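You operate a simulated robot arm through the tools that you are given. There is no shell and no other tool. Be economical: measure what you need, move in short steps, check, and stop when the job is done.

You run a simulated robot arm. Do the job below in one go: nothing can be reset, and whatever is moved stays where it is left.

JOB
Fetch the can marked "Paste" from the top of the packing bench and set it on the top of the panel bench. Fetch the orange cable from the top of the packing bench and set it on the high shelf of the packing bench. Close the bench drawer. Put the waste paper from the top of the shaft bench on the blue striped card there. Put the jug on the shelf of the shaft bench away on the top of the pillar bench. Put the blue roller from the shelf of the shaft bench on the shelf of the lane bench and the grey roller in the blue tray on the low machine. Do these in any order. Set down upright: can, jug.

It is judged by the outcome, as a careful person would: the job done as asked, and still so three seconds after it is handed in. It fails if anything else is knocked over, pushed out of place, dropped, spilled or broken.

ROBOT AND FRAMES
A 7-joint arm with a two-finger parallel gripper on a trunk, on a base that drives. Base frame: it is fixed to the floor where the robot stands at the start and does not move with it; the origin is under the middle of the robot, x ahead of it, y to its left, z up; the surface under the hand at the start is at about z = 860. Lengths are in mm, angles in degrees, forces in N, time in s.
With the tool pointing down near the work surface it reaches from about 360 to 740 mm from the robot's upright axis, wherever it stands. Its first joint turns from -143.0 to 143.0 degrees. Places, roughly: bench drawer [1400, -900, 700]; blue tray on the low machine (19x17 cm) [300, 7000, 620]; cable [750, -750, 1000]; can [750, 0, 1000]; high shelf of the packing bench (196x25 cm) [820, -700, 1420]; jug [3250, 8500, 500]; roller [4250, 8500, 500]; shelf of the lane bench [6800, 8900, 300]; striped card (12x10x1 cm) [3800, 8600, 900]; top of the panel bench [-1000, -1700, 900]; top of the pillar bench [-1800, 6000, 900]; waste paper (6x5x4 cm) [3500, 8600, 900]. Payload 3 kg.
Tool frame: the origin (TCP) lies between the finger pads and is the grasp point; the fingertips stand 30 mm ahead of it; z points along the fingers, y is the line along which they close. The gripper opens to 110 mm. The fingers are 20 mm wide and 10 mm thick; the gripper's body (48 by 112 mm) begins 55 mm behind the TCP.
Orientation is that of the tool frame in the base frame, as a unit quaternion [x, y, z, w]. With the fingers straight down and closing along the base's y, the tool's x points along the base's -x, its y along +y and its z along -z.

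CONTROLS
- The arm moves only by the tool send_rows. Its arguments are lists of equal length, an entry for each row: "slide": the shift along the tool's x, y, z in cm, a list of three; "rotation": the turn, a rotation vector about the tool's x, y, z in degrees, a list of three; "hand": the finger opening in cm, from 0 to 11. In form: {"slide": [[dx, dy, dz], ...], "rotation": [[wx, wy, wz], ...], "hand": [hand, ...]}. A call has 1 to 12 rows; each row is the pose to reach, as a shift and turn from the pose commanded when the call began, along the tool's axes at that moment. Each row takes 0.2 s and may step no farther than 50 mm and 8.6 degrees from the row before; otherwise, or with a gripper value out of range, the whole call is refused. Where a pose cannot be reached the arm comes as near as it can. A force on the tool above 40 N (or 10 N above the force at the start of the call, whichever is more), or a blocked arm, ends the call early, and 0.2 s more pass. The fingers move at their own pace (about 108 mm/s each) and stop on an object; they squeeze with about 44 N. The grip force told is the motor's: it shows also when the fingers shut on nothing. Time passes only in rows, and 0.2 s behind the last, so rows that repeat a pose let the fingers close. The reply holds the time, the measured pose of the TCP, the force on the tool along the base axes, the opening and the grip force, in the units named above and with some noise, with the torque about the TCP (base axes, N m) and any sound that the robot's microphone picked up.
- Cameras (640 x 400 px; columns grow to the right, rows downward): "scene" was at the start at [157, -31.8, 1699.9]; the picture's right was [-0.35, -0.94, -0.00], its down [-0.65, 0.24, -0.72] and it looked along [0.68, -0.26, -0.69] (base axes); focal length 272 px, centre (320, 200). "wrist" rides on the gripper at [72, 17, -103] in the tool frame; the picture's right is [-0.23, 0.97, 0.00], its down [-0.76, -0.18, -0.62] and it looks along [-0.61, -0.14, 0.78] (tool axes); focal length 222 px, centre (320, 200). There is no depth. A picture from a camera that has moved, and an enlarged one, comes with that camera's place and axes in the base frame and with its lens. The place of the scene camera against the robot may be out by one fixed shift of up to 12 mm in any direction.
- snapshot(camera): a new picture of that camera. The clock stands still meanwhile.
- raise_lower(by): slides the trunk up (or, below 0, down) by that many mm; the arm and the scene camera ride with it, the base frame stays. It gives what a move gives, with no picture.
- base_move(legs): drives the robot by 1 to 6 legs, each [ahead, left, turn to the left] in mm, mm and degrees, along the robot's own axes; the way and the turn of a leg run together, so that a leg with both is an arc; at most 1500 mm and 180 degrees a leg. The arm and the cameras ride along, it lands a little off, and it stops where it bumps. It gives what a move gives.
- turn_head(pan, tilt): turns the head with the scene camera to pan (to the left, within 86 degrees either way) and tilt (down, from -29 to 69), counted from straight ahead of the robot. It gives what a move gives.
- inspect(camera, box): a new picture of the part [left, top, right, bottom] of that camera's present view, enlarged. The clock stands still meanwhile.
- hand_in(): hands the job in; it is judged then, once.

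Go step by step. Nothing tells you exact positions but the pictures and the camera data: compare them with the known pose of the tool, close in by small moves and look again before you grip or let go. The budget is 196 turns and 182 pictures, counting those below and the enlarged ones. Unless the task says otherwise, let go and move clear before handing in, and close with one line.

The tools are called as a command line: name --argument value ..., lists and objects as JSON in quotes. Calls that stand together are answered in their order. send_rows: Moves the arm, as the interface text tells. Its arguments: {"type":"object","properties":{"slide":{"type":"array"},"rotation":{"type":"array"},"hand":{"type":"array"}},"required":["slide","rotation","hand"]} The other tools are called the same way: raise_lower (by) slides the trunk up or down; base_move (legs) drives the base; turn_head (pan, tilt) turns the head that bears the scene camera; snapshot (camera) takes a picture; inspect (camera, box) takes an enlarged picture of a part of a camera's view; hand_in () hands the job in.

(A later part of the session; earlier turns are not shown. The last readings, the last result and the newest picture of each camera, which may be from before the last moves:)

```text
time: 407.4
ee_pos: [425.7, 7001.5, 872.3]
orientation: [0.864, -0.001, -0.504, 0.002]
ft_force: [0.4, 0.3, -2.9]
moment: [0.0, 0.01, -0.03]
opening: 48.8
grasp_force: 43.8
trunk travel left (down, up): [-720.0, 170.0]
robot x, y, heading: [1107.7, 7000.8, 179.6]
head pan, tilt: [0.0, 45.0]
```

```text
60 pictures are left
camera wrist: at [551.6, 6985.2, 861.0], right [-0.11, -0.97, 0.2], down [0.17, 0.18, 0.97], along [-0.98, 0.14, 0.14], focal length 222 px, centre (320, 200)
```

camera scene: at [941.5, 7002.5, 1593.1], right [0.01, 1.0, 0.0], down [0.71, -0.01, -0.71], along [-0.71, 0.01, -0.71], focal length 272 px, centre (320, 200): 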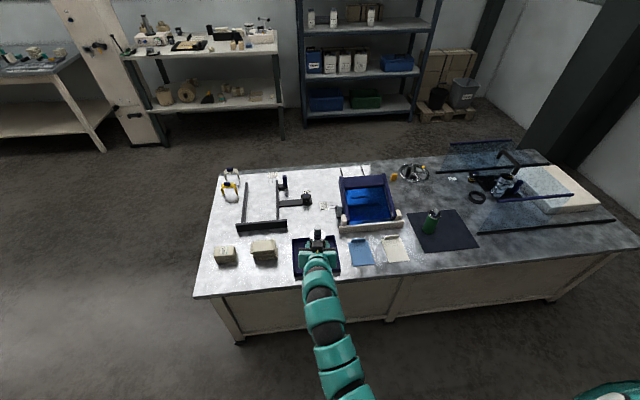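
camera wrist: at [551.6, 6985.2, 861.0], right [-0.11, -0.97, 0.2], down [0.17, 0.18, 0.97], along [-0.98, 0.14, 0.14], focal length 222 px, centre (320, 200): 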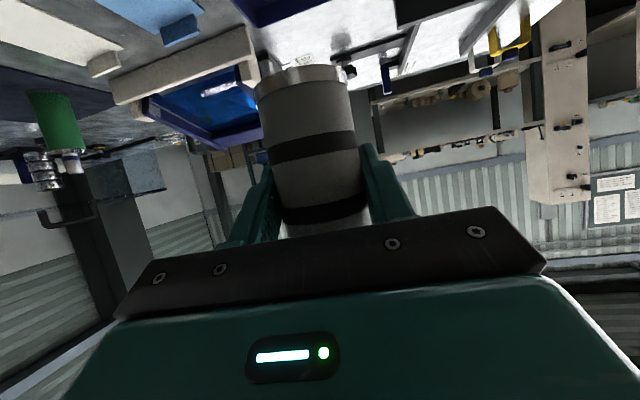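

Tray centre ≈(298, 6997). Drive 127 ahead and lower to above it.

base_move --legs '[[127, 4, 0]]'

raise_lower --by -140

snapshot --camera "wrist"

inspect --camera "scene" --box '[220, 180, 420, 330]'

```text
time: 408.6
ee_pos: [300.4, 6999.5, 872.8]
orientation: [0.864, 0.0, -0.503, 0.002]
ft_force: [-0.6, 0.6, -3.7]
moment: [0.0, -0.02, 0.0]
opening: 48.7
grasp_force: 43.8
trunk travel left (down, up): [-720.0, 170.0]
robot x, y, heading: [978.8, 6999.6, 179.4]
head pan, tilt: [0.0, 45.0]
```

```text
time: 410.3
ee_pos: [299.4, 7000.2, 733.6]
orientation: [0.864, 0.0, -0.503, 0.001]
ft_force: [0.5, -0.1, -3.2]
moment: [-0.01, 0.01, -0.01]
opening: 48.8
grasp_force: 44.1
trunk travel left (down, up): [-580.0, 310.0]
robot x, y, heading: [975.9, 6997.1, 179.3]
head pan, tilt: [0.0, 45.0]
```

```text
59 pictures are left
camera wrist: at [426.3, 6983.1, 721.1], right [-0.11, -0.97, 0.2], down [0.17, 0.18, 0.97], along [-0.98, 0.14, 0.14], focal length 222 px, centre (320, 200)
```

wrist: 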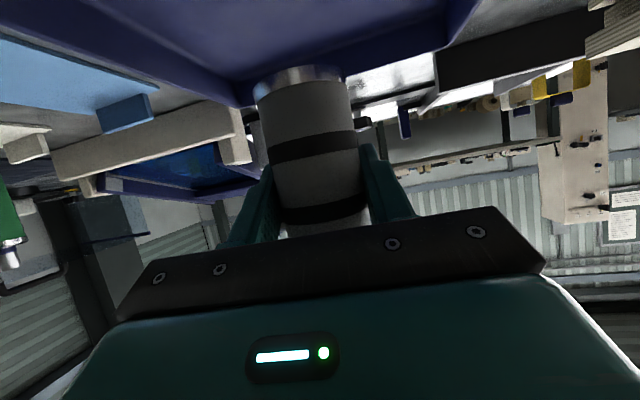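

```text
2.67 times, centred on (320, 255) of scene
camera zoom: at [816.3, 6999.9, 1453.1], right [0.01, 1.0, 0.0], down [0.71, -0.01, -0.71], along [-0.71, 0.01, -0.71], focal length 724 px, centre (320, 53)
```

zoom: 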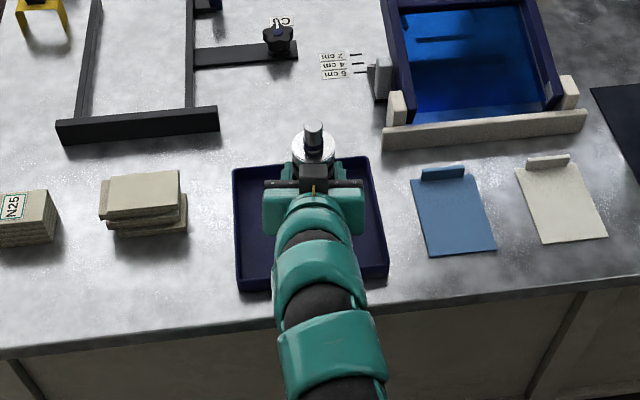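

Centred over the tray. Lower 50, then fine steps.

raise_lower --by -48

raise_lower --by -8

snapshot --camera "wrist"

```text
time: 411.2
ee_pos: [299.5, 6999.2, 685.2]
orientation: [0.864, -0.001, -0.504, 0.001]
ft_force: [-1.0, 0.1, -2.8]
moment: [-0.03, -0.05, -0.03]
opening: 48.6
grasp_force: 43.9
trunk travel left (down, up): [-532.0, 358.0]
robot x, y, heading: [979.3, 7004.2, 179.4]
head pan, tilt: [0.0, 45.0]
```

```text
time: 411.8
ee_pos: [301.1, 7001.3, 681.4]
orientation: [0.862, -0.001, -0.508, 0.001]
ft_force: [3.5, -0.5, 21.7]
moment: [0.58, -0.11, -0.11]
opening: 48.6
grasp_force: 43.7
trunk travel left (down, up): [-524.0, 366.0]
robot x, y, heading: [978.0, 7001.4, 179.4]
head pan, tilt: [0.0, 45.0]
```

```text
57 pictures are left
camera wrist: at [426.2, 6983.1, 668.8], right [-0.11, -0.97, 0.2], down [0.18, 0.18, 0.97], along [-0.98, 0.14, 0.15], focal length 222 px, centre (320, 200)
```

wrist: 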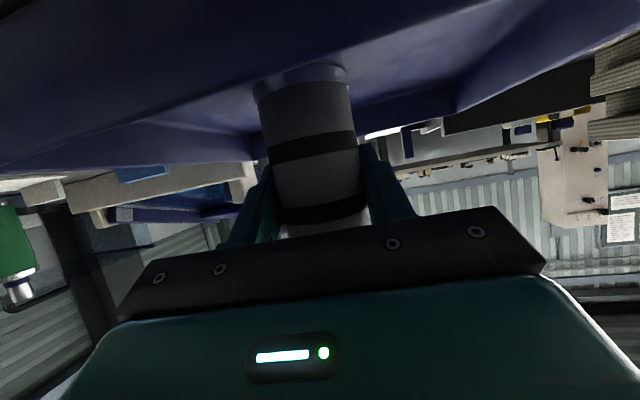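

Contact. Ease up, open, and rise straight.

raise_lower --by 5

send_rows --slide '[[0, 0, 0], [0, 0, 0], [0, 0, 0], [0, 0, 0]]' --rotation '[[0, 0, 0], [0, 0, 0], [0, 0, 0], [0, 0, 0]]' --hand '[5, 6, 8, 8]'

raise_lower --by 160

base_move --legs '[[-300, 0, 0]]'

snapshot --camera "scene"

```text
time: 412.3
ee_pos: [300.1, 6999.6, 681.3]
orientation: [0.864, -0.001, -0.504, 0.002]
ft_force: [-7.8, -0.6, 8.7]
moment: [0.05, 0.67, 0.09]
opening: 48.8
grasp_force: 43.6
trunk travel left (down, up): [-529.0, 361.0]
robot x, y, heading: [978.8, 6997.8, 179.4]
head pan, tilt: [0.0, 45.0]
```

```text
time: 413.3
ee_pos: [299.7, 6999.9, 681.3]
orientation: [0.864, 0.0, -0.504, 0.002]
ft_force: [-0.6, -0.3, -0.1]
moment: [0.01, 0.04, -0.03]
opening: 79.9
grasp_force: 0.0
trunk travel left (down, up): [-529.0, 361.0]
robot x, y, heading: [978.4, 6998.1, 179.4]
head pan, tilt: [0.0, 45.0]
```

```text
time: 415.1
ee_pos: [299.5, 7000.2, 841.3]
orientation: [0.864, -0.001, -0.503, 0.002]
ft_force: [0.4, 0.4, -0.1]
moment: [0.01, 0.06, 0.01]
opening: 80.0
grasp_force: 0.1
trunk travel left (down, up): [-689.0, 201.0]
robot x, y, heading: [972.7, 6999.3, 179.5]
head pan, tilt: [0.0, 45.0]
```

```text
time: 417.2
ee_pos: [598.6, 6995.6, 842.7]
orientation: [0.864, -0.001, -0.504, 0.001]
ft_force: [0.1, 0.3, 0.0]
moment: [0.0, 0.0, -0.01]
opening: 80.0
grasp_force: 0.0
trunk travel left (down, up): [-689.0, 201.0]
robot x, y, heading: [1274.5, 6998.3, 179.9]
head pan, tilt: [0.0, 45.0]
```

```text
56 pictures are left
camera scene: at [1115.7, 6996.7, 1562.2], right [0.01, 1.0, 0.0], down [0.71, -0.01, -0.71], along [-0.71, 0.01, -0.71], focal length 272 px, centre (320, 200)
```

scene: 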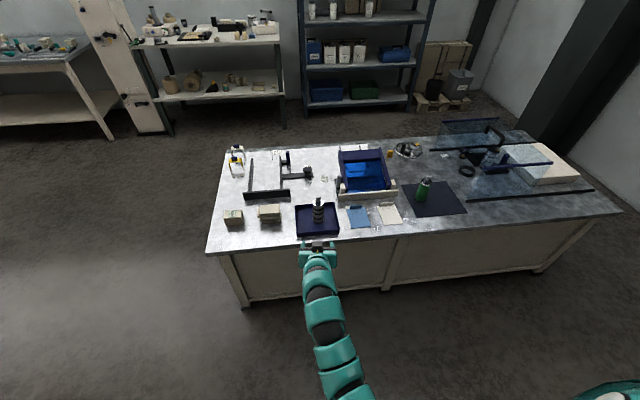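

The grey roller stands in the tray. Now drive back toward the left end of the shaft bench for the jug, facing it at heading ~65°.

base_move --legs '[[0, 0, -115], [540, -613, 0], [540, -613, 0]]'

raise_lower --by -400

turn_head --pan -5 --tilt 25

snapshot --camera "scene"

snapshot --camera "wrist"

```text
time: 430.4
ee_pos: [3134.4, 8030.8, 840.6]
orientation: [-0.463, 0.731, 0.274, 0.421]
ft_force: [-10.1, -9.1, 5.5]
moment: [-0.01, -0.26, -0.4]
opening: 76.8
grasp_force: 0.1
trunk travel left (down, up): [-689.0, 201.0]
robot x, y, heading: [2854.0, 7416.5, 64.0]
head pan, tilt: [0.0, 45.0]
stopped in leg 3: the force on the tool passed its limit at 48 N (the readings are from after the stop); the commanded pose is now the measured one
```

```text
time: 434.2
ee_pos: [3136.3, 8032.3, 438.2]
orientation: [-0.464, 0.731, 0.273, 0.419]
ft_force: [0.3, 0.7, 0.2]
moment: [0.02, -0.02, -0.01]
opening: 79.9
grasp_force: 0.0
trunk travel left (down, up): [-289.0, 601.0]
robot x, y, heading: [2850.4, 7418.5, 64.1]
head pan, tilt: [0.0, 45.0]
```

```text
time: 435.0
ee_pos: [3136.8, 8032.1, 439.5]
orientation: [-0.463, 0.731, 0.273, 0.421]
ft_force: [0.2, -0.9, 0.2]
moment: [0.01, 0.01, 0.02]
opening: 80.1
grasp_force: 0.2
trunk travel left (down, up): [-289.0, 601.0]
robot x, y, heading: [2853.7, 7420.2, 64.4]
head pan, tilt: [-5.0, 25.0]
```

```text
55 pictures are left
camera scene: at [2934.9, 7568.2, 1192.6], right [0.86, -0.51, 0.0], down [-0.22, -0.36, -0.91], along [0.47, 0.78, -0.42], focal length 272 px, centre (320, 200)
```

scene: 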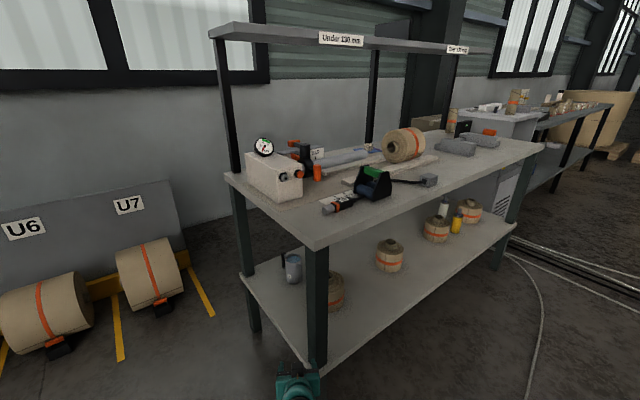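

```text
54 pictures are left
camera wrist: at [3068.8, 7925.4, 428.6], right [-0.83, 0.51, 0.21], down [0.1, -0.23, 0.97], along [0.54, 0.83, 0.14], focal length 222 px, centre (320, 200)
```

wrist: 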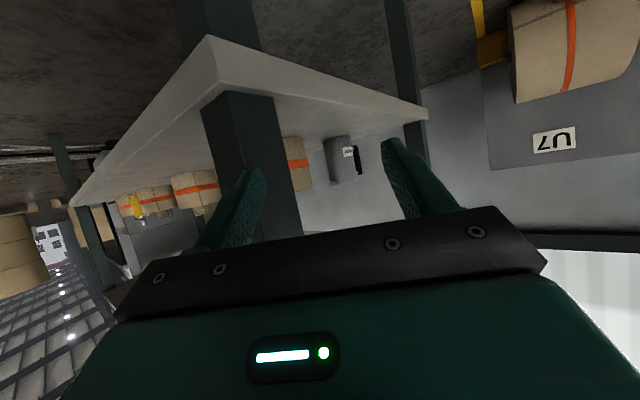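

The fingers bumped the table's corner at 840 height; nothing looks displaced, and I'm now below it. Enlarge the jug in both views.

inspect --camera "scene" --box '[250, 230, 370, 320]'

inspect --camera "wrist" --box '[270, 100, 400, 210]'

inspect --camera "scene" --box '[220, 120, 480, 250]'

```text
4.44 times, centred on (310, 275) of scene
camera zoom: at [2934.9, 7568.2, 1192.6], right [0.86, -0.51, 0.0], down [-0.22, -0.36, -0.91], along [0.47, 0.78, -0.42], focal length 1207 px, centre (364, -133)
```

zoom: 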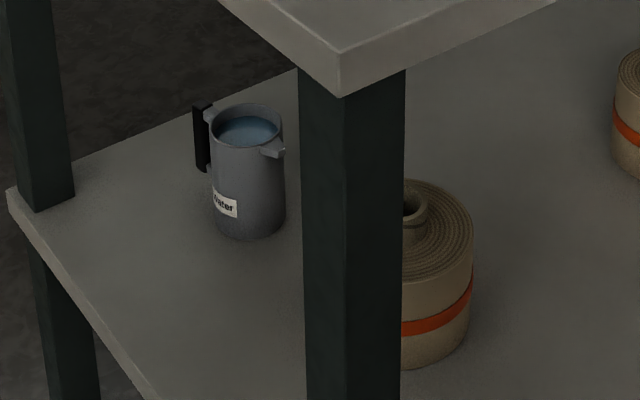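

```text
3.64 times, centred on (335, 155) of wrist
camera zoom: at [3068.8, 7925.4, 428.6], right [-0.83, 0.51, 0.21], down [0.1, -0.23, 0.97], along [0.54, 0.83, 0.14], focal length 808 px, centre (266, 364)
```

zoom: 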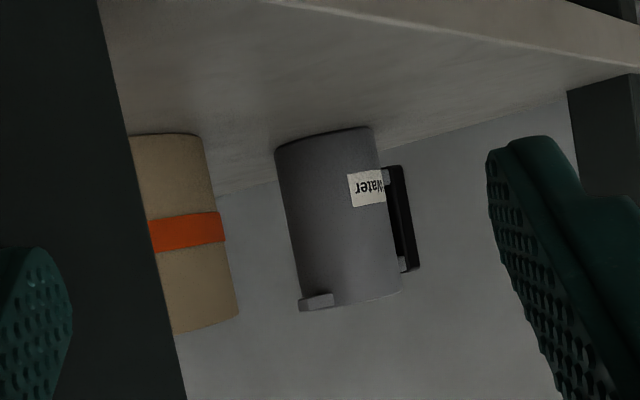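

```text
2.46 times, centred on (350, 185) of scene
camera zoom: at [2934.9, 7568.2, 1192.6], right [0.86, -0.51, 0.0], down [-0.22, -0.36, -0.91], along [0.47, 0.78, -0.42], focal length 668 px, centre (246, 237)
```

zoom: 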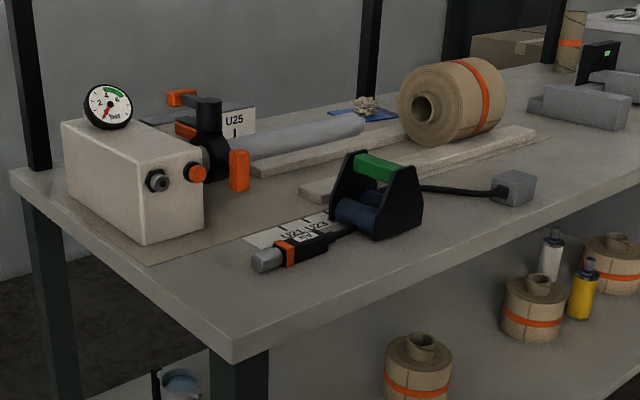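

The jug (with water) is at about (3332, 8462), 115 tall, 74 wide; its black handle points to the back-left. I'll approach at heading 120° so the handle lies beyond the fingers, passing over the paper roll with a 50° pitch.

base_move --legs '[[-150, 0, 0], [0, 0, 56], [-463, -1060, 0]]'

send_rows --slide '[[0, 0, -1], [0, 0, -2], [0, 0, -2]]' --rotation '[[0, 5, 0], [0, 10, 0], [0, 10, 0]]' --hand '[10, 11, 11]'

turn_head --pan 0 --tilt 25

snapshot --camera "scene"

snapshot --camera "wrist"

```text
time: 444.4
ee_pos: [3620.8, 7979.0, 438.2]
orientation: [0.745, -0.44, -0.434, -0.25]
ft_force: [0.3, 0.9, 0.1]
moment: [0.01, 0.02, -0.03]
opening: 80.2
grasp_force: 0.1
trunk travel left (down, up): [-289.0, 601.0]
robot x, y, heading: [3954.1, 7392.8, 118.2]
head pan, tilt: [-5.0, 25.0]
```

```text
time: 445.2
ee_pos: [3628.4, 7965.0, 450.8]
orientation: [0.781, -0.46, -0.367, -0.21]
ft_force: [-0.3, 0.4, -0.4]
moment: [0.02, -0.01, 0.01]
opening: 110.1
grasp_force: 0.0
trunk travel left (down, up): [-289.0, 601.0]
robot x, y, heading: [3953.3, 7389.6, 117.9]
head pan, tilt: [-5.0, 25.0]
```

```text
time: 445.9
ee_pos: [3629.3, 7965.1, 450.4]
orientation: [0.78, -0.46, -0.367, -0.211]
ft_force: [0.2, -1.0, 0.2]
moment: [0.0, -0.02, -0.02]
opening: 110.0
grasp_force: 0.1
trunk travel left (down, up): [-289.0, 601.0]
robot x, y, heading: [3952.1, 7394.7, 118.6]
head pan, tilt: [0.0, 25.0]
```

```text
50 pictures are left
camera scene: at [3869.7, 7540.2, 1192.7], right [0.88, 0.47, 0.0], down [0.2, -0.37, -0.91], along [-0.43, 0.8, -0.42], focal length 272 px, centre (320, 200)
```

scene: 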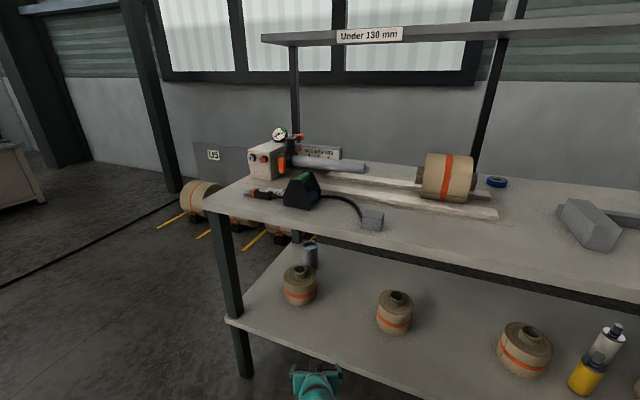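

```text
49 pictures are left
camera wrist: at [3676.2, 7847.1, 460.9], right [-0.92, -0.35, 0.18], down [0.16, 0.1, 0.98], along [-0.36, 0.93, -0.04], focal length 222 px, centre (320, 200)
```

wrist: 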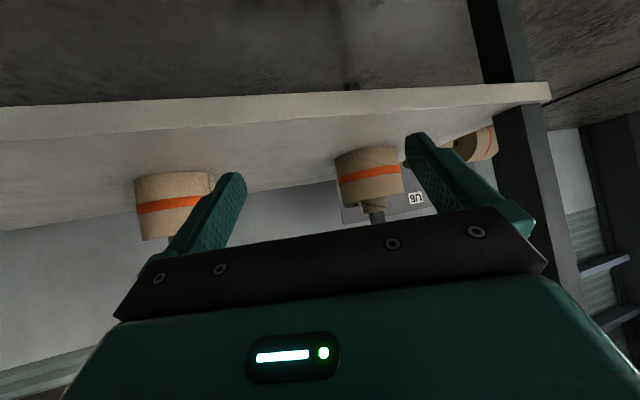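

Jug confirmed behind the paper roll. I'll use a ~42° pitch to pass well above the roll, with the trunk lower so the forearm clears the table underside.

raise_lower --by -90

send_rows --slide '[[-2.2, 0, -1.8], [-4.4, 0, -3.7], [-6.9, 0, -5.8], [-6.9, 0, -5.8]]' --rotation '[[0, 2.7, 0], [0, 5.4, 0], [0, 8, 0], [0, 8, 0]]' --hand '[11, 11, 11, 11]'

snapshot --camera "wrist"

```text
time: 447.1
ee_pos: [3628.8, 7964.6, 359.3]
orientation: [0.781, -0.46, -0.368, -0.21]
ft_force: [0.1, 0.4, 0.0]
moment: [-0.02, 0.02, 0.03]
opening: 110.1
grasp_force: 0.0
trunk travel left (down, up): [-199.0, 691.0]
robot x, y, heading: [3951.3, 7391.7, 118.1]
head pan, tilt: [0.0, 25.0]
```

```text
time: 448.1
ee_pos: [3628.9, 7967.3, 448.6]
orientation: [0.804, -0.473, -0.312, -0.178]
ft_force: [0.6, 0.3, 0.7]
moment: [0.0, -0.01, 0.0]
opening: 110.4
grasp_force: 0.0
trunk travel left (down, up): [-199.0, 691.0]
robot x, y, heading: [3949.9, 7390.3, 118.0]
head pan, tilt: [0.0, 25.0]
```

```text
48 pictures are left
camera wrist: at [3675.5, 7851.7, 477.7], right [-0.93, -0.33, 0.16], down [0.09, 0.22, 0.97], along [-0.35, 0.92, -0.17], focal length 222 px, centre (320, 200)
```

wrist: 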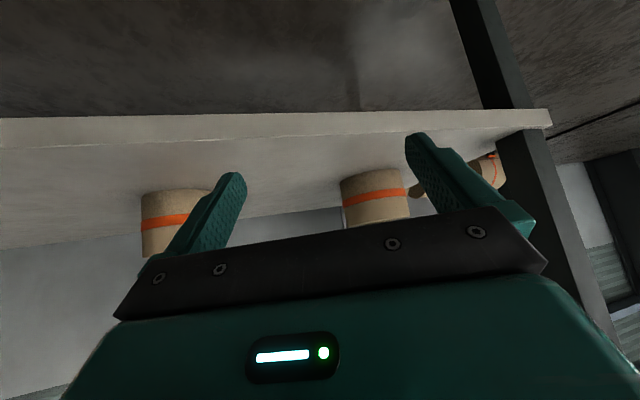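

The roll is under any low path, so I'll carry the open hand above the roll (z≈560), yawed to 135° in line with the jug's handle, and come down over the jug. First set the pose outside the shelf.

send_rows --slide '[[-2.5, 0, -2.8], [-5, 0, -5.5], [-7.5, 0.1, -8.3], [-7.5, 0.1, -8.3]]' --rotation '[[-3.7, -3.2, -3.7], [-7.5, -6.5, -7.4], [-11.2, -9.7, -11.1], [-11.2, -9.7, -11.1]]' --hand '[10, 9, 9, 9]'

base_move --legs '[[388, -23, 0]]'

snapshot --camera "wrist"

```text
time: 449.1
ee_pos: [3627.1, 7964.6, 563.3]
orientation: [0.83, -0.344, -0.405, -0.168]
ft_force: [0.2, 0.0, 0.4]
moment: [0.0, -0.02, -0.02]
opening: 90.0
grasp_force: 0.0
trunk travel left (down, up): [-199.0, 691.0]
robot x, y, heading: [3950.6, 7392.1, 118.4]
head pan, tilt: [0.0, 25.0]
```

```text
time: 451.6
ee_pos: [3463.6, 8320.6, 561.4]
orientation: [0.831, -0.343, -0.406, -0.167]
ft_force: [0.9, 0.3, 0.2]
moment: [0.0, -0.01, -0.01]
opening: 90.1
grasp_force: 0.2
trunk travel left (down, up): [-199.0, 691.0]
robot x, y, heading: [3787.3, 7743.6, 118.3]
head pan, tilt: [0.0, 25.0]
```

```text
47 pictures are left
camera wrist: at [3540.4, 8219.2, 568.9], right [-0.79, -0.59, 0.18], down [0.14, 0.11, 0.98], along [-0.6, 0.8, 0.0], focal length 222 px, centre (320, 200)
```

wrist: 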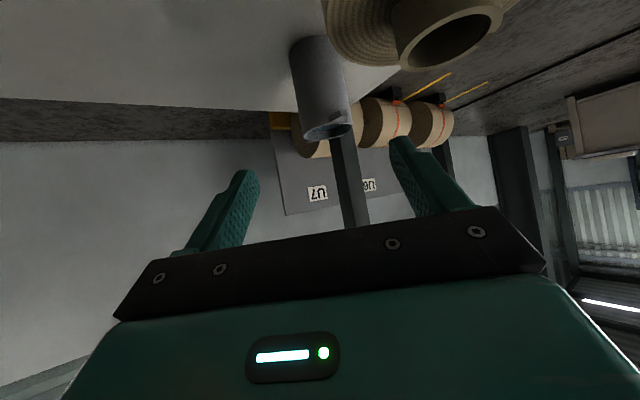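

The view is ideal: the handle is directly behind the jug. Jug ≈(3326, 8455). Move forward above it (z 561).

send_rows --slide '[[-2.2, 0, 2.9], [-4.4, 0, 5.7], [-6.7, 0, 8.6], [-8.9, 0, 11.4], [-11.1, 0, 14.3], [-11.1, 0, 14.3]]' --rotation '[[0, 0, 0], [0, 0, 0], [0, 0, 0], [0, 0, 0], [0, 0, 0], [0, 0, 0]]' --hand '[9.5, 10, 10, 10, 10, 10]'

snapshot --camera "wrist"

snapshot --camera "scene"

```text
time: 453.0
ee_pos: [3335.9, 8449.8, 560.2]
orientation: [0.83, -0.345, -0.405, -0.167]
ft_force: [0.1, 0.3, -0.2]
moment: [-0.01, 0.0, -0.01]
opening: 99.9
grasp_force: 0.0
trunk travel left (down, up): [-199.0, 691.0]
robot x, y, heading: [3786.1, 7747.7, 118.4]
head pan, tilt: [0.0, 25.0]
```

```text
46 pictures are left
camera wrist: at [3413.1, 8349.2, 567.5], right [-0.79, -0.59, 0.18], down [0.14, 0.11, 0.98], along [-0.6, 0.8, 0.0], focal length 222 px, centre (320, 200)
```

wrist: 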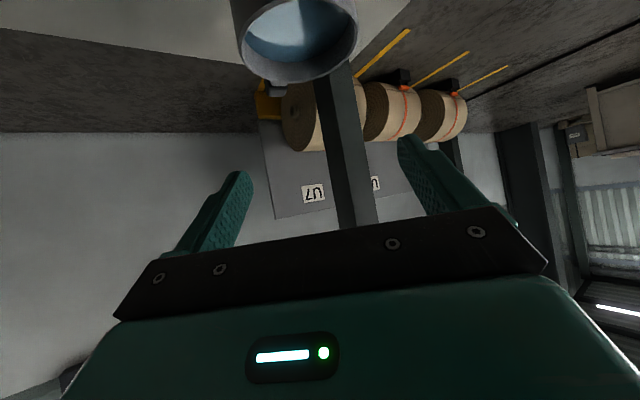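

```text
45 pictures are left
camera scene: at [3704.7, 7895.6, 1102.7], right [0.88, 0.48, 0.0], down [0.2, -0.37, -0.91], along [-0.43, 0.8, -0.42], focal length 272 px, centre (320, 200)
```

scene: 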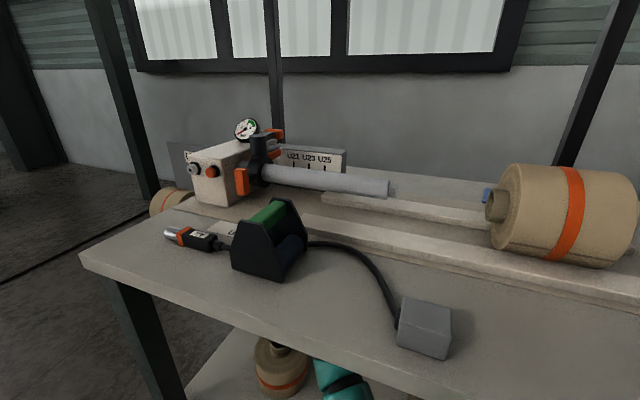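

Jug is 9 mm ahead of the TCP, centred laterally. Descend halfway and check.

send_rows --slide '[[2.2, 0, 1.7], [4.5, 0, 3.5], [6, 0, 4.7], [6, 0, 4.7]]' --rotation '[[0, 0, 0], [0, 0, 0], [0, 0, 0], [0, 0, 0]]' --hand '[10, 10, 10, 10]'

snapshot --camera "wrist"

```text
time: 454.0
ee_pos: [3333.4, 8448.6, 485.6]
orientation: [0.831, -0.343, -0.405, -0.167]
ft_force: [0.4, 0.0, -0.2]
moment: [-0.03, -0.02, 0.0]
opening: 100.2
grasp_force: 0.1
trunk travel left (down, up): [-199.0, 691.0]
robot x, y, heading: [3785.8, 7745.2, 118.2]
head pan, tilt: [0.0, 25.0]
```

```text
44 pictures are left
camera wrist: at [3411.0, 8348.5, 492.4], right [-0.79, -0.59, 0.18], down [0.14, 0.11, 0.98], along [-0.6, 0.8, 0.0], focal length 222 px, centre (320, 200)
```

wrist: 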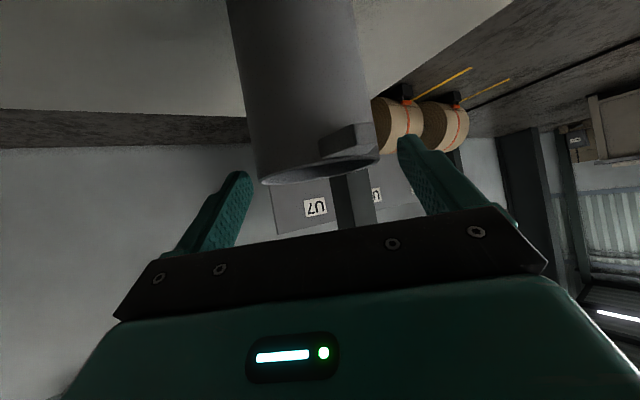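

Centred. Descend the remaining 38 mm and close gently.

send_rows --slide '[[1.5, 0, 1.2], [3, 0, 2.35], [3, 0, 2.35]]' --rotation '[[0, 0, 0], [0, 0, 0], [0, 0, 0]]' --hand '[10, 10, 10]'

snapshot --camera "wrist"

```text
time: 454.6
ee_pos: [3332.4, 8451.2, 469.3]
orientation: [0.824, -0.343, -0.415, -0.172]
ft_force: [0.1, 5.8, 23.8]
moment: [-2.82, -2.05, 0.49]
opening: 99.9
grasp_force: 0.0
trunk travel left (down, up): [-199.0, 691.0]
robot x, y, heading: [3783.9, 7746.8, 118.5]
head pan, tilt: [0.0, 25.0]
stopped in row 2: the force on the tool passed its limit at 59 N (the readings are from after the stop); the commanded pose is now the measured one
```

```text
43 pictures are left
camera wrist: at [3410.0, 8351.1, 472.3], right [-0.79, -0.59, 0.18], down [0.16, 0.09, 0.98], along [-0.6, 0.8, 0.02], focal length 222 px, centre (320, 200)
```

wrist: 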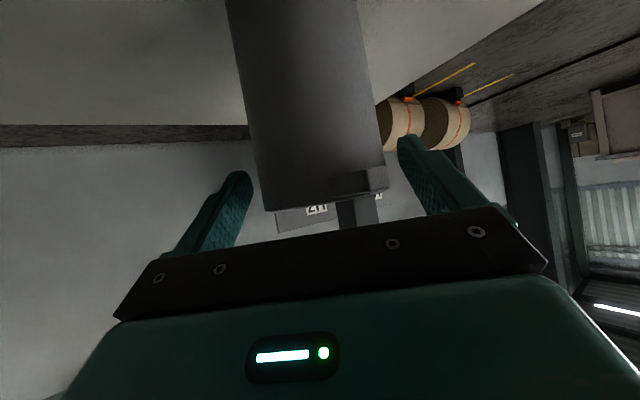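

The camera housing touched the paper roll's edge behind. Rise at once, and use a steeper tool (pitch ~35°) so the camera rides higher.

send_rows --slide '[[-2, 0, -1.5], [-4.2, 0, -3.2], [-4.2, 0, -3.2], [-4.2, 0, -3.2], [-4.2, 0, -3.2]]' --rotation '[[0, 0, 0], [0, 0, 0], [0, 7, 0], [0, 14, 0], [0, 18, 0]]' --hand '[10, 10, 10, 10, 10]'

snapshot --camera "wrist"

turn_head --pan 0 --tilt 50

snapshot --camera "scene"

```text
time: 455.8
ee_pos: [3331.3, 8450.9, 515.7]
orientation: [0.882, -0.365, -0.277, -0.113]
ft_force: [0.3, 0.2, 0.3]
moment: [0.01, 0.01, 0.03]
opening: 99.9
grasp_force: 0.0
trunk travel left (down, up): [-199.0, 691.0]
robot x, y, heading: [3788.0, 7745.7, 118.5]
head pan, tilt: [0.0, 25.0]
```

```text
42 pictures are left
camera wrist: at [3404.9, 8355.1, 559.6], right [-0.82, -0.56, 0.13], down [-0.06, 0.32, 0.95], along [-0.57, 0.77, -0.3], focal length 222 px, centre (320, 200)
```

wrist: 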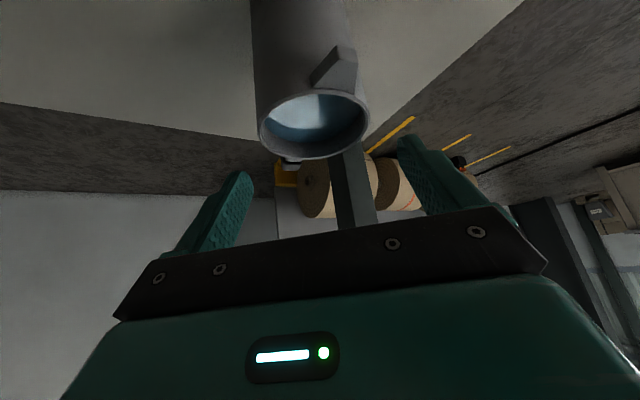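

```text
time: 456.7
ee_pos: [3331.5, 8450.4, 515.4]
orientation: [0.881, -0.365, -0.278, -0.114]
ft_force: [0.6, -0.1, -0.1]
moment: [0.01, -0.01, -0.01]
opening: 100.1
grasp_force: 0.1
trunk travel left (down, up): [-199.0, 691.0]
robot x, y, heading: [3788.5, 7743.8, 118.2]
head pan, tilt: [0.0, 50.0]
```

```text
41 pictures are left
camera scene: at [3712.0, 7882.3, 1065.2], right [0.88, 0.47, 0.0], down [0.36, -0.67, -0.64], along [-0.31, 0.57, -0.77], focal length 272 px, centre (320, 200)
```

scene: 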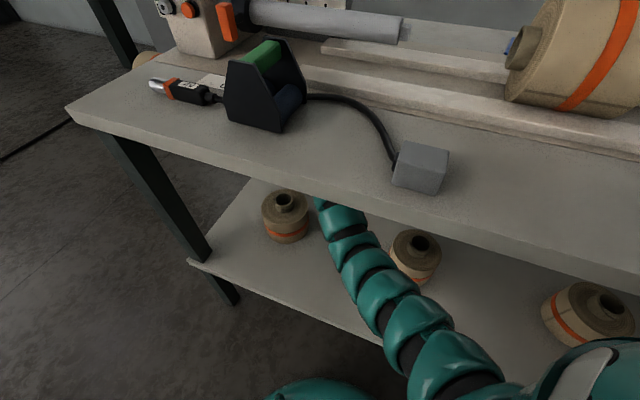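

The roll still stands where it was. The TCP is right over the jug; step back 8 mm and descend again.

send_rows --slide '[[1.6, 0, 1], [3, 0, 2.8], [3.8, 0, 4.0], [4.27, 0, 4.7], [4.27, 0, 4.7]]' --rotation '[[0, 0, 0], [0, 0, 0], [0, 0, 0], [0, 0, 0], [0, 0, 0]]' --hand '[10, 10, 10, 10, 10]'

snapshot --camera "wrist"

```text
time: 457.9
ee_pos: [3338.9, 8445.5, 452.3]
orientation: [0.881, -0.365, -0.279, -0.115]
ft_force: [-0.5, -0.1, -0.8]
moment: [0.01, -0.03, 0.0]
opening: 100.0
grasp_force: 0.0
trunk travel left (down, up): [-199.0, 691.0]
robot x, y, heading: [3787.7, 7743.7, 118.6]
head pan, tilt: [0.0, 50.0]
```

```text
40 pictures are left
camera wrist: at [3410.3, 8349.7, 496.3], right [-0.82, -0.56, 0.13], down [-0.06, 0.32, 0.95], along [-0.57, 0.77, -0.29], focal length 222 px, centre (320, 200)
```

wrist: 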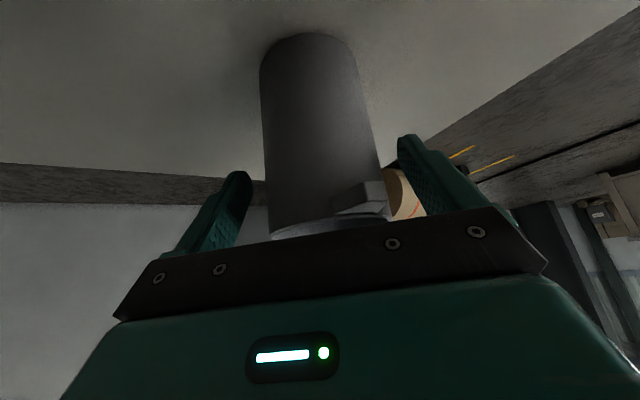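

send_rows --slide '[[0, 0, 0], [0, 0, 0], [0, 0, 0], [0, 0, 0]]' --rotation '[[0, 0, 0], [0, 0, 0], [0, 0, 0], [0, 0, 0]]' --hand '[9, 8, 6.5, 5.5]'

snapshot --camera "wrist"

```text
time: 458.9
ee_pos: [3337.2, 8445.6, 452.3]
orientation: [0.881, -0.365, -0.278, -0.114]
ft_force: [-1.5, -1.2, 0.5]
moment: [-0.04, 0.07, 0.04]
opening: 70.6
grasp_force: 44.0
trunk travel left (down, up): [-199.0, 691.0]
robot x, y, heading: [3783.9, 7745.1, 118.2]
head pan, tilt: [0.0, 50.0]
```

```text
39 pictures are left
camera wrist: at [3410.0, 8349.3, 496.5], right [-0.82, -0.56, 0.13], down [-0.06, 0.32, 0.95], along [-0.57, 0.77, -0.29], focal length 222 px, centre (320, 200)
```

wrist: 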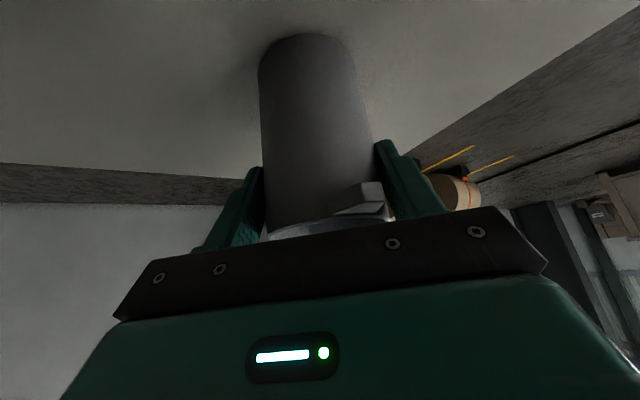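

Gripped (71 mm). The jug must not pass over the roll, so: lift 30 mm, strafe the base right 255 along the shelf behind the rolls, then straight out between the rolls.

raise_lower --by 32

snapshot --camera "wrist"

```text
time: 459.6
ee_pos: [3337.3, 8445.5, 483.0]
orientation: [0.881, -0.366, -0.277, -0.114]
ft_force: [-0.2, 0.0, -4.5]
moment: [-0.13, -0.07, 0.0]
opening: 71.0
grasp_force: 43.8
trunk travel left (down, up): [-231.0, 659.0]
robot x, y, heading: [3791.6, 7744.0, 118.1]
head pan, tilt: [0.0, 50.0]
```

```text
38 pictures are left
camera wrist: at [3410.3, 8349.7, 527.7], right [-0.82, -0.56, 0.13], down [-0.06, 0.32, 0.95], along [-0.57, 0.77, -0.3], focal length 222 px, centre (320, 200)
```

wrist: 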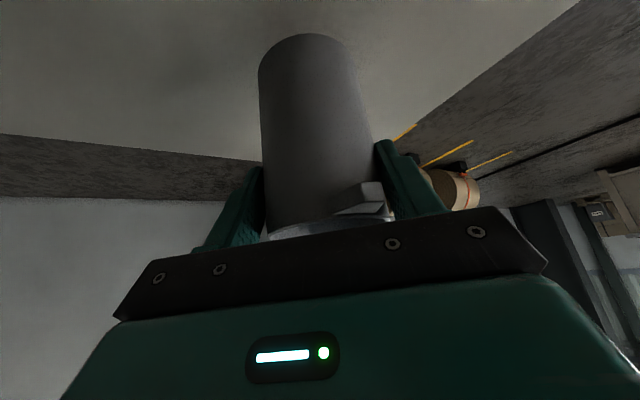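

base_move --legs '[[-116, -227, 0]]'

snapshot --camera "scene"

snapshot --camera "wrist"

```text
time: 461.5
ee_pos: [3591.8, 8451.2, 484.2]
orientation: [0.882, -0.364, -0.278, -0.113]
ft_force: [-0.2, 0.1, -3.7]
moment: [-0.11, -0.07, -0.04]
opening: 70.8
grasp_force: 44.3
trunk travel left (down, up): [-231.0, 659.0]
robot x, y, heading: [4046.0, 7752.0, 118.7]
head pan, tilt: [0.0, 50.0]
```

```text
37 pictures are left
camera scene: at [3967.5, 7888.0, 1097.1], right [0.88, 0.48, 0.0], down [0.37, -0.67, -0.64], along [-0.31, 0.56, -0.77], focal length 272 px, centre (320, 200)
```

scene: 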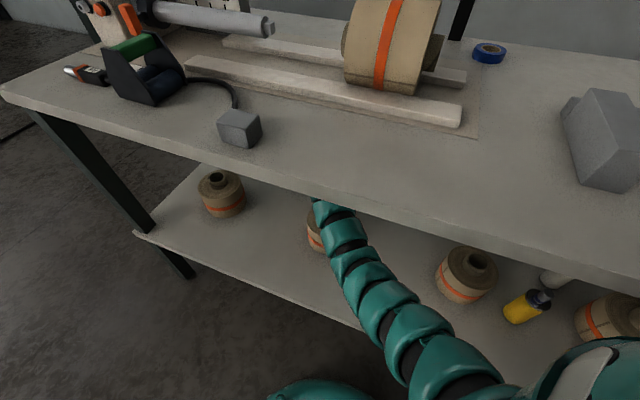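

```text
36 pictures are left
camera wrist: at [3665.0, 8354.3, 527.9], right [-0.82, -0.56, 0.13], down [-0.06, 0.32, 0.95], along [-0.57, 0.77, -0.29], focal length 222 px, centre (320, 200)
```

wrist: 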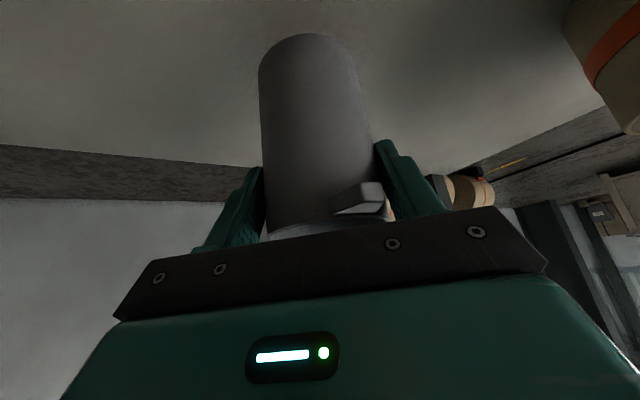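

Clear on both sides. Pull straight out in -y by 390 mm, then retract the arm 150.

base_move --legs '[[-342, 187, 0]]'

send_rows --slide '[[2.2, 2.65, -1.5], [4.35, 5.3, -3.05], [6.5, 7.95, -4.6], [8.7, 10.6, -6.1], [8.7, 10.6, -6.1]]' --rotation '[[0, 0, 0], [0, 0, 0], [0, 0, 0], [0, 0, 0], [0, 0, 0]]' --hand '[5.5, 5.5, 5.5, 5.5, 5.5]'

snapshot --camera "scene"

```text
time: 463.9
ee_pos: [3589.4, 8063.6, 483.0]
orientation: [0.882, -0.363, -0.278, -0.114]
ft_force: [0.3, 0.2, -4.5]
moment: [-0.13, -0.07, 0.02]
opening: 70.8
grasp_force: 44.0
trunk travel left (down, up): [-231.0, 659.0]
robot x, y, heading: [4042.6, 7368.3, 118.6]
head pan, tilt: [0.0, 50.0]
```

```text
time: 465.1
ee_pos: [3592.0, 7915.2, 482.7]
orientation: [0.882, -0.363, -0.278, -0.113]
ft_force: [-0.7, -0.7, -5.2]
moment: [-0.1, -0.07, -0.03]
opening: 70.6
grasp_force: 44.5
trunk travel left (down, up): [-231.0, 659.0]
robot x, y, heading: [4045.6, 7364.6, 118.6]
head pan, tilt: [0.0, 50.0]
```

```text
35 pictures are left
camera scene: at [3967.3, 7502.5, 1097.1], right [0.88, 0.48, 0.0], down [0.37, -0.67, -0.64], along [-0.31, 0.56, -0.77], focal length 272 px, centre (320, 200)
```

scene: 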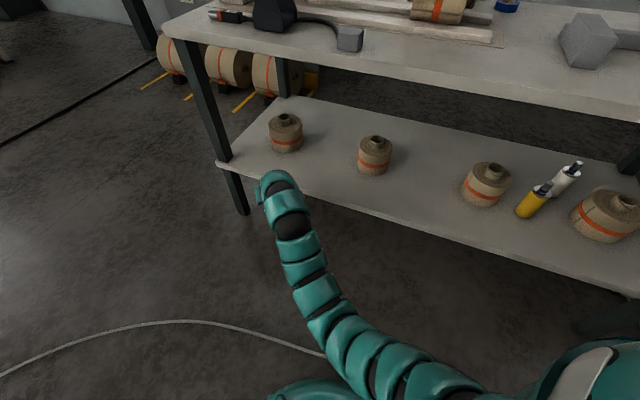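

All rolls are untouched. Drive clear, turn west, raise, and look toward the pillar bench.

base_move --legs '[[271, 1333, 0], [0, 0, 61.4], [722, 540, 0], [722, 540, 0]]'

raise_lower --by 400

turn_head --pan 0 --tilt 15

snapshot --camera "scene"

```text
time: 483.5
ee_pos: [555.7, 5773.9, 482.9]
orientation: [0.946, 0.12, -0.297, 0.038]
ft_force: [-0.3, 0.1, -3.8]
moment: [0.03, -0.09, 0.01]
opening: 70.6
grasp_force: 43.6
trunk travel left (down, up): [-231.0, 659.0]
robot x, y, heading: [1256.7, 5879.0, 178.0]
head pan, tilt: [0.0, 50.0]
```

```text
time: 487.3
ee_pos: [554.7, 5772.7, 882.5]
orientation: [0.946, 0.121, -0.297, 0.039]
ft_force: [0.7, -0.2, -3.5]
moment: [-0.02, -0.1, 0.03]
opening: 70.3
grasp_force: 44.0
trunk travel left (down, up): [-631.0, 259.0]
robot x, y, heading: [1258.9, 5879.6, 178.3]
head pan, tilt: [0.0, 50.0]
```

```text
time: 488.3
ee_pos: [554.8, 5773.0, 883.1]
orientation: [0.946, 0.121, -0.297, 0.039]
ft_force: [-0.1, 0.1, -3.8]
moment: [-0.02, -0.16, -0.01]
opening: 70.4
grasp_force: 44.2
trunk travel left (down, up): [-631.0, 259.0]
robot x, y, heading: [1259.1, 5885.3, 178.0]
head pan, tilt: [0.0, 15.0]
```

```text
34 pictures are left
camera scene: at [1082.1, 5885.1, 1550.8], right [0.04, 1.0, 0.0], down [0.26, -0.01, -0.97], along [-0.96, 0.03, -0.26], focal length 272 px, centre (320, 200)
```

scene: 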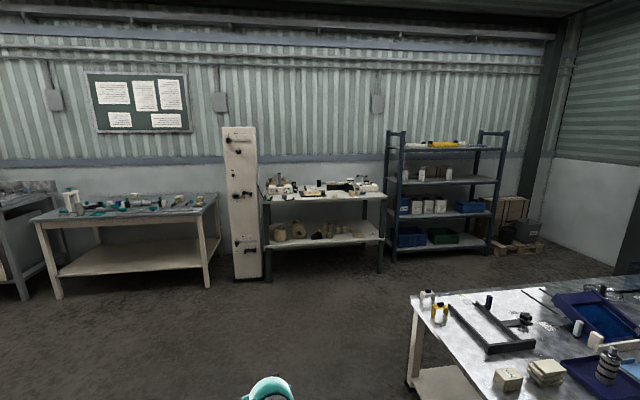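

The pillar bench is straight ahead (top z≈900, front edge x≈-1500). Drive up to it.

base_move --legs '[[950, 60, 0], [850, 0, 2]]'

raise_lower --by 200

turn_head --pan 5 --tilt 40

snapshot --camera "scene"

```text
time: 497.3
ee_pos: [-1229.9, 5709.0, 883.4]
orientation: [0.943, 0.144, -0.296, 0.046]
ft_force: [0.1, 0.6, -4.0]
moment: [-0.01, -0.1, -0.01]
opening: 70.2
grasp_force: 43.9
trunk travel left (down, up): [-631.0, 259.0]
robot x, y, heading: [-531.1, 5850.6, -179.3]
head pan, tilt: [0.0, 15.0]
```

```text
time: 499.5
ee_pos: [-1229.8, 5709.2, 1083.7]
orientation: [0.943, 0.143, -0.297, 0.046]
ft_force: [0.0, 0.5, -4.3]
moment: [0.0, -0.14, 0.0]
opening: 70.3
grasp_force: 43.9
trunk travel left (down, up): [-831.0, 59.0]
robot x, y, heading: [-532.6, 5848.4, -179.2]
head pan, tilt: [0.0, 15.0]
```

```text
time: 500.4
ee_pos: [-1229.6, 5707.8, 1082.7]
orientation: [0.943, 0.144, -0.296, 0.046]
ft_force: [-0.5, -0.7, -3.5]
moment: [0.03, -0.14, -0.01]
opening: 70.4
grasp_force: 43.9
trunk travel left (down, up): [-831.0, 59.0]
robot x, y, heading: [-536.1, 5851.0, -179.2]
head pan, tilt: [5.0, 40.0]
```

```text
33 pictures are left
camera scene: at [-699.5, 5839.2, 1711.4], right [-0.1, 0.99, 0.0], down [0.64, 0.06, -0.77], along [-0.76, -0.08, -0.64], focal length 272 px, centre (320, 200)
```

scene: 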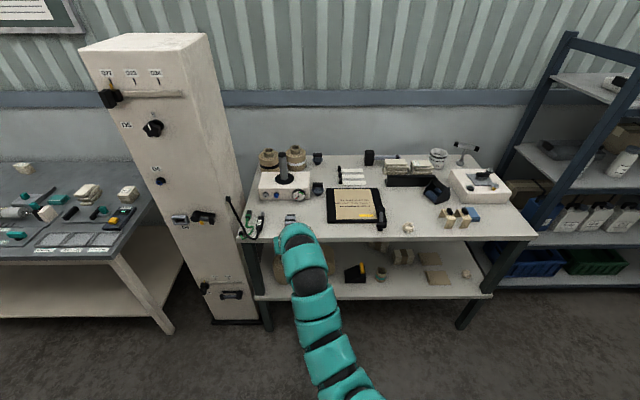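

inspect --camera "scene" --box '[230, 140, 550, 260]'

```text
2.00 times, centred on (390, 200) of scene
camera zoom: at [-699.5, 5839.2, 1711.4], right [-0.1, 0.99, 0.0], down [0.64, 0.06, -0.77], along [-0.76, -0.08, -0.64], focal length 543 px, centre (180, 200)
```

zoom: 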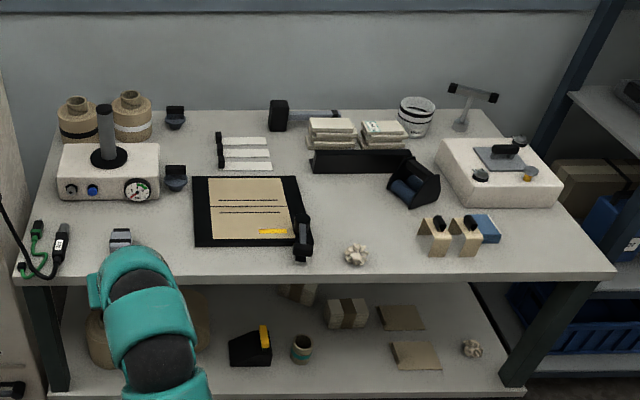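

I choose the open front-right corner of the bench top, around (-1610, 6520). Go forward, then strafe right.

base_move --legs '[[270, 0, 0], [0, -810, 0]]'

turn_head --pan 5 --tilt 45

snapshot --camera "scene"

snapshot --camera "wrist"

```text
time: 506.2
ee_pos: [-1507.0, 6506.4, 1082.3]
orientation: [0.943, 0.146, -0.296, 0.047]
ft_force: [-0.3, -0.3, -3.9]
moment: [-0.03, -0.11, -0.02]
opening: 70.1
grasp_force: 44.1
trunk travel left (down, up): [-831.0, 59.0]
robot x, y, heading: [-812.9, 6652.5, -178.7]
head pan, tilt: [5.0, 40.0]
```

```text
time: 506.9
ee_pos: [-1507.3, 6505.5, 1083.2]
orientation: [0.943, 0.147, -0.296, 0.047]
ft_force: [0.1, -0.7, -4.5]
moment: [0.01, -0.13, -0.04]
opening: 70.4
grasp_force: 43.9
trunk travel left (down, up): [-831.0, 59.0]
robot x, y, heading: [-812.6, 6651.4, -178.8]
head pan, tilt: [5.0, 45.0]
```

```text
31 pictures are left
camera scene: at [-974.8, 6639.8, 1704.1], right [-0.11, 0.99, 0.0], down [0.7, 0.08, -0.71], along [-0.7, -0.08, -0.71], focal length 272 px, centre (320, 200)
```

scene: 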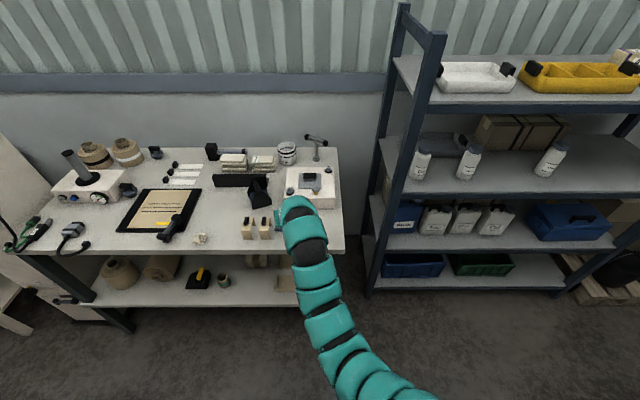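

```text
30 pictures are left
camera wrist: at [-1388.6, 6525.4, 1127.3], right [0.12, -0.98, 0.13], down [-0.31, 0.09, 0.95], along [-0.94, -0.15, -0.29], focal length 222 px, centre (320, 200)
```

wrist: 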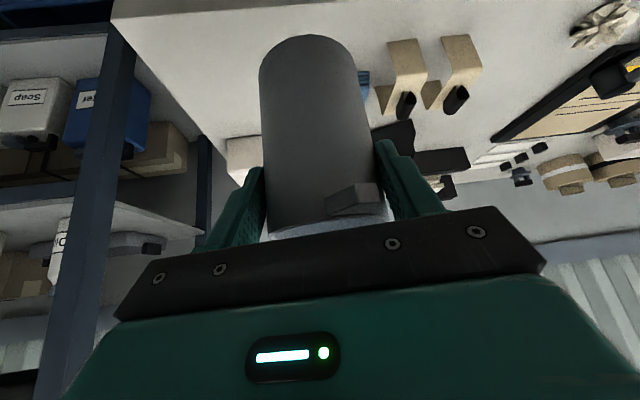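

Free area confirmed between the blocks and the right edge. Move in 93 and right 35, then lower.

base_move --legs '[[93, -35, 0]]'

raise_lower --by -55

snapshot --camera "wrist"

```text
time: 508.0
ee_pos: [-1602.5, 6537.1, 1083.0]
orientation: [0.943, 0.147, -0.296, 0.047]
ft_force: [0.1, -0.4, -4.1]
moment: [-0.02, -0.12, 0.02]
opening: 70.3
grasp_force: 44.0
trunk travel left (down, up): [-831.0, 59.0]
robot x, y, heading: [-906.4, 6687.5, -178.7]
head pan, tilt: [5.0, 45.0]
```

```text
time: 509.0
ee_pos: [-1601.0, 6538.2, 1028.1]
orientation: [0.943, 0.147, -0.296, 0.047]
ft_force: [0.4, -0.9, -4.0]
moment: [0.0, -0.12, 0.02]
opening: 70.2
grasp_force: 43.8
trunk travel left (down, up): [-776.0, 114.0]
robot x, y, heading: [-909.5, 6684.4, -178.7]
head pan, tilt: [5.0, 45.0]
```

```text
29 pictures are left
camera wrist: at [-1483.1, 6558.1, 1072.3], right [0.12, -0.98, 0.13], down [-0.31, 0.09, 0.95], along [-0.94, -0.15, -0.3], focal length 222 px, centre (320, 200)
```

wrist: 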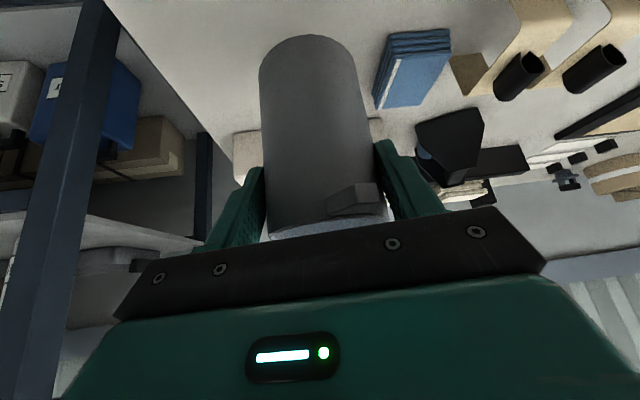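

Blue blocks are clear of the jug. Lower the rest in small steps.

raise_lower --by -22

raise_lower --by -4

snapshot --camera "wrist"

```text
time: 509.7
ee_pos: [-1601.5, 6538.3, 1006.6]
orientation: [0.943, 0.147, -0.296, 0.047]
ft_force: [0.8, 0.3, -4.9]
moment: [0.01, -0.12, 0.01]
opening: 70.0
grasp_force: 43.7
trunk travel left (down, up): [-754.0, 136.0]
robot x, y, heading: [-910.1, 6686.8, -179.0]
head pan, tilt: [5.0, 45.0]
```

```text
time: 510.2
ee_pos: [-1602.1, 6537.5, 1001.7]
orientation: [0.943, 0.147, -0.296, 0.047]
ft_force: [1.2, 0.2, -3.9]
moment: [0.01, -0.16, -0.01]
opening: 70.4
grasp_force: 44.1
trunk travel left (down, up): [-750.0, 140.0]
robot x, y, heading: [-906.5, 6685.8, -179.0]
head pan, tilt: [5.0, 45.0]
```

```text
28 pictures are left
camera wrist: at [-1483.1, 6558.1, 1046.4], right [0.12, -0.98, 0.13], down [-0.31, 0.09, 0.95], along [-0.94, -0.15, -0.3], focal length 222 px, centre (320, 200)
```

wrist: 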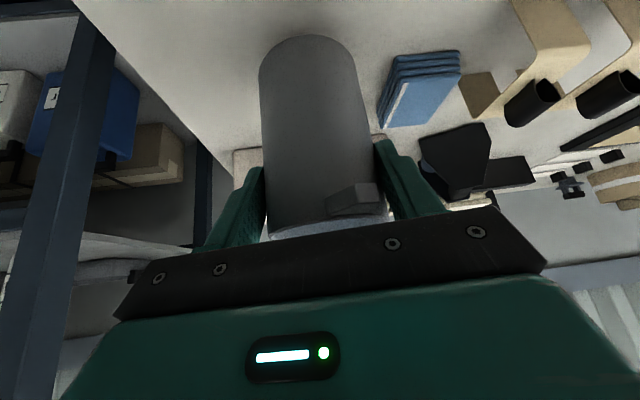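

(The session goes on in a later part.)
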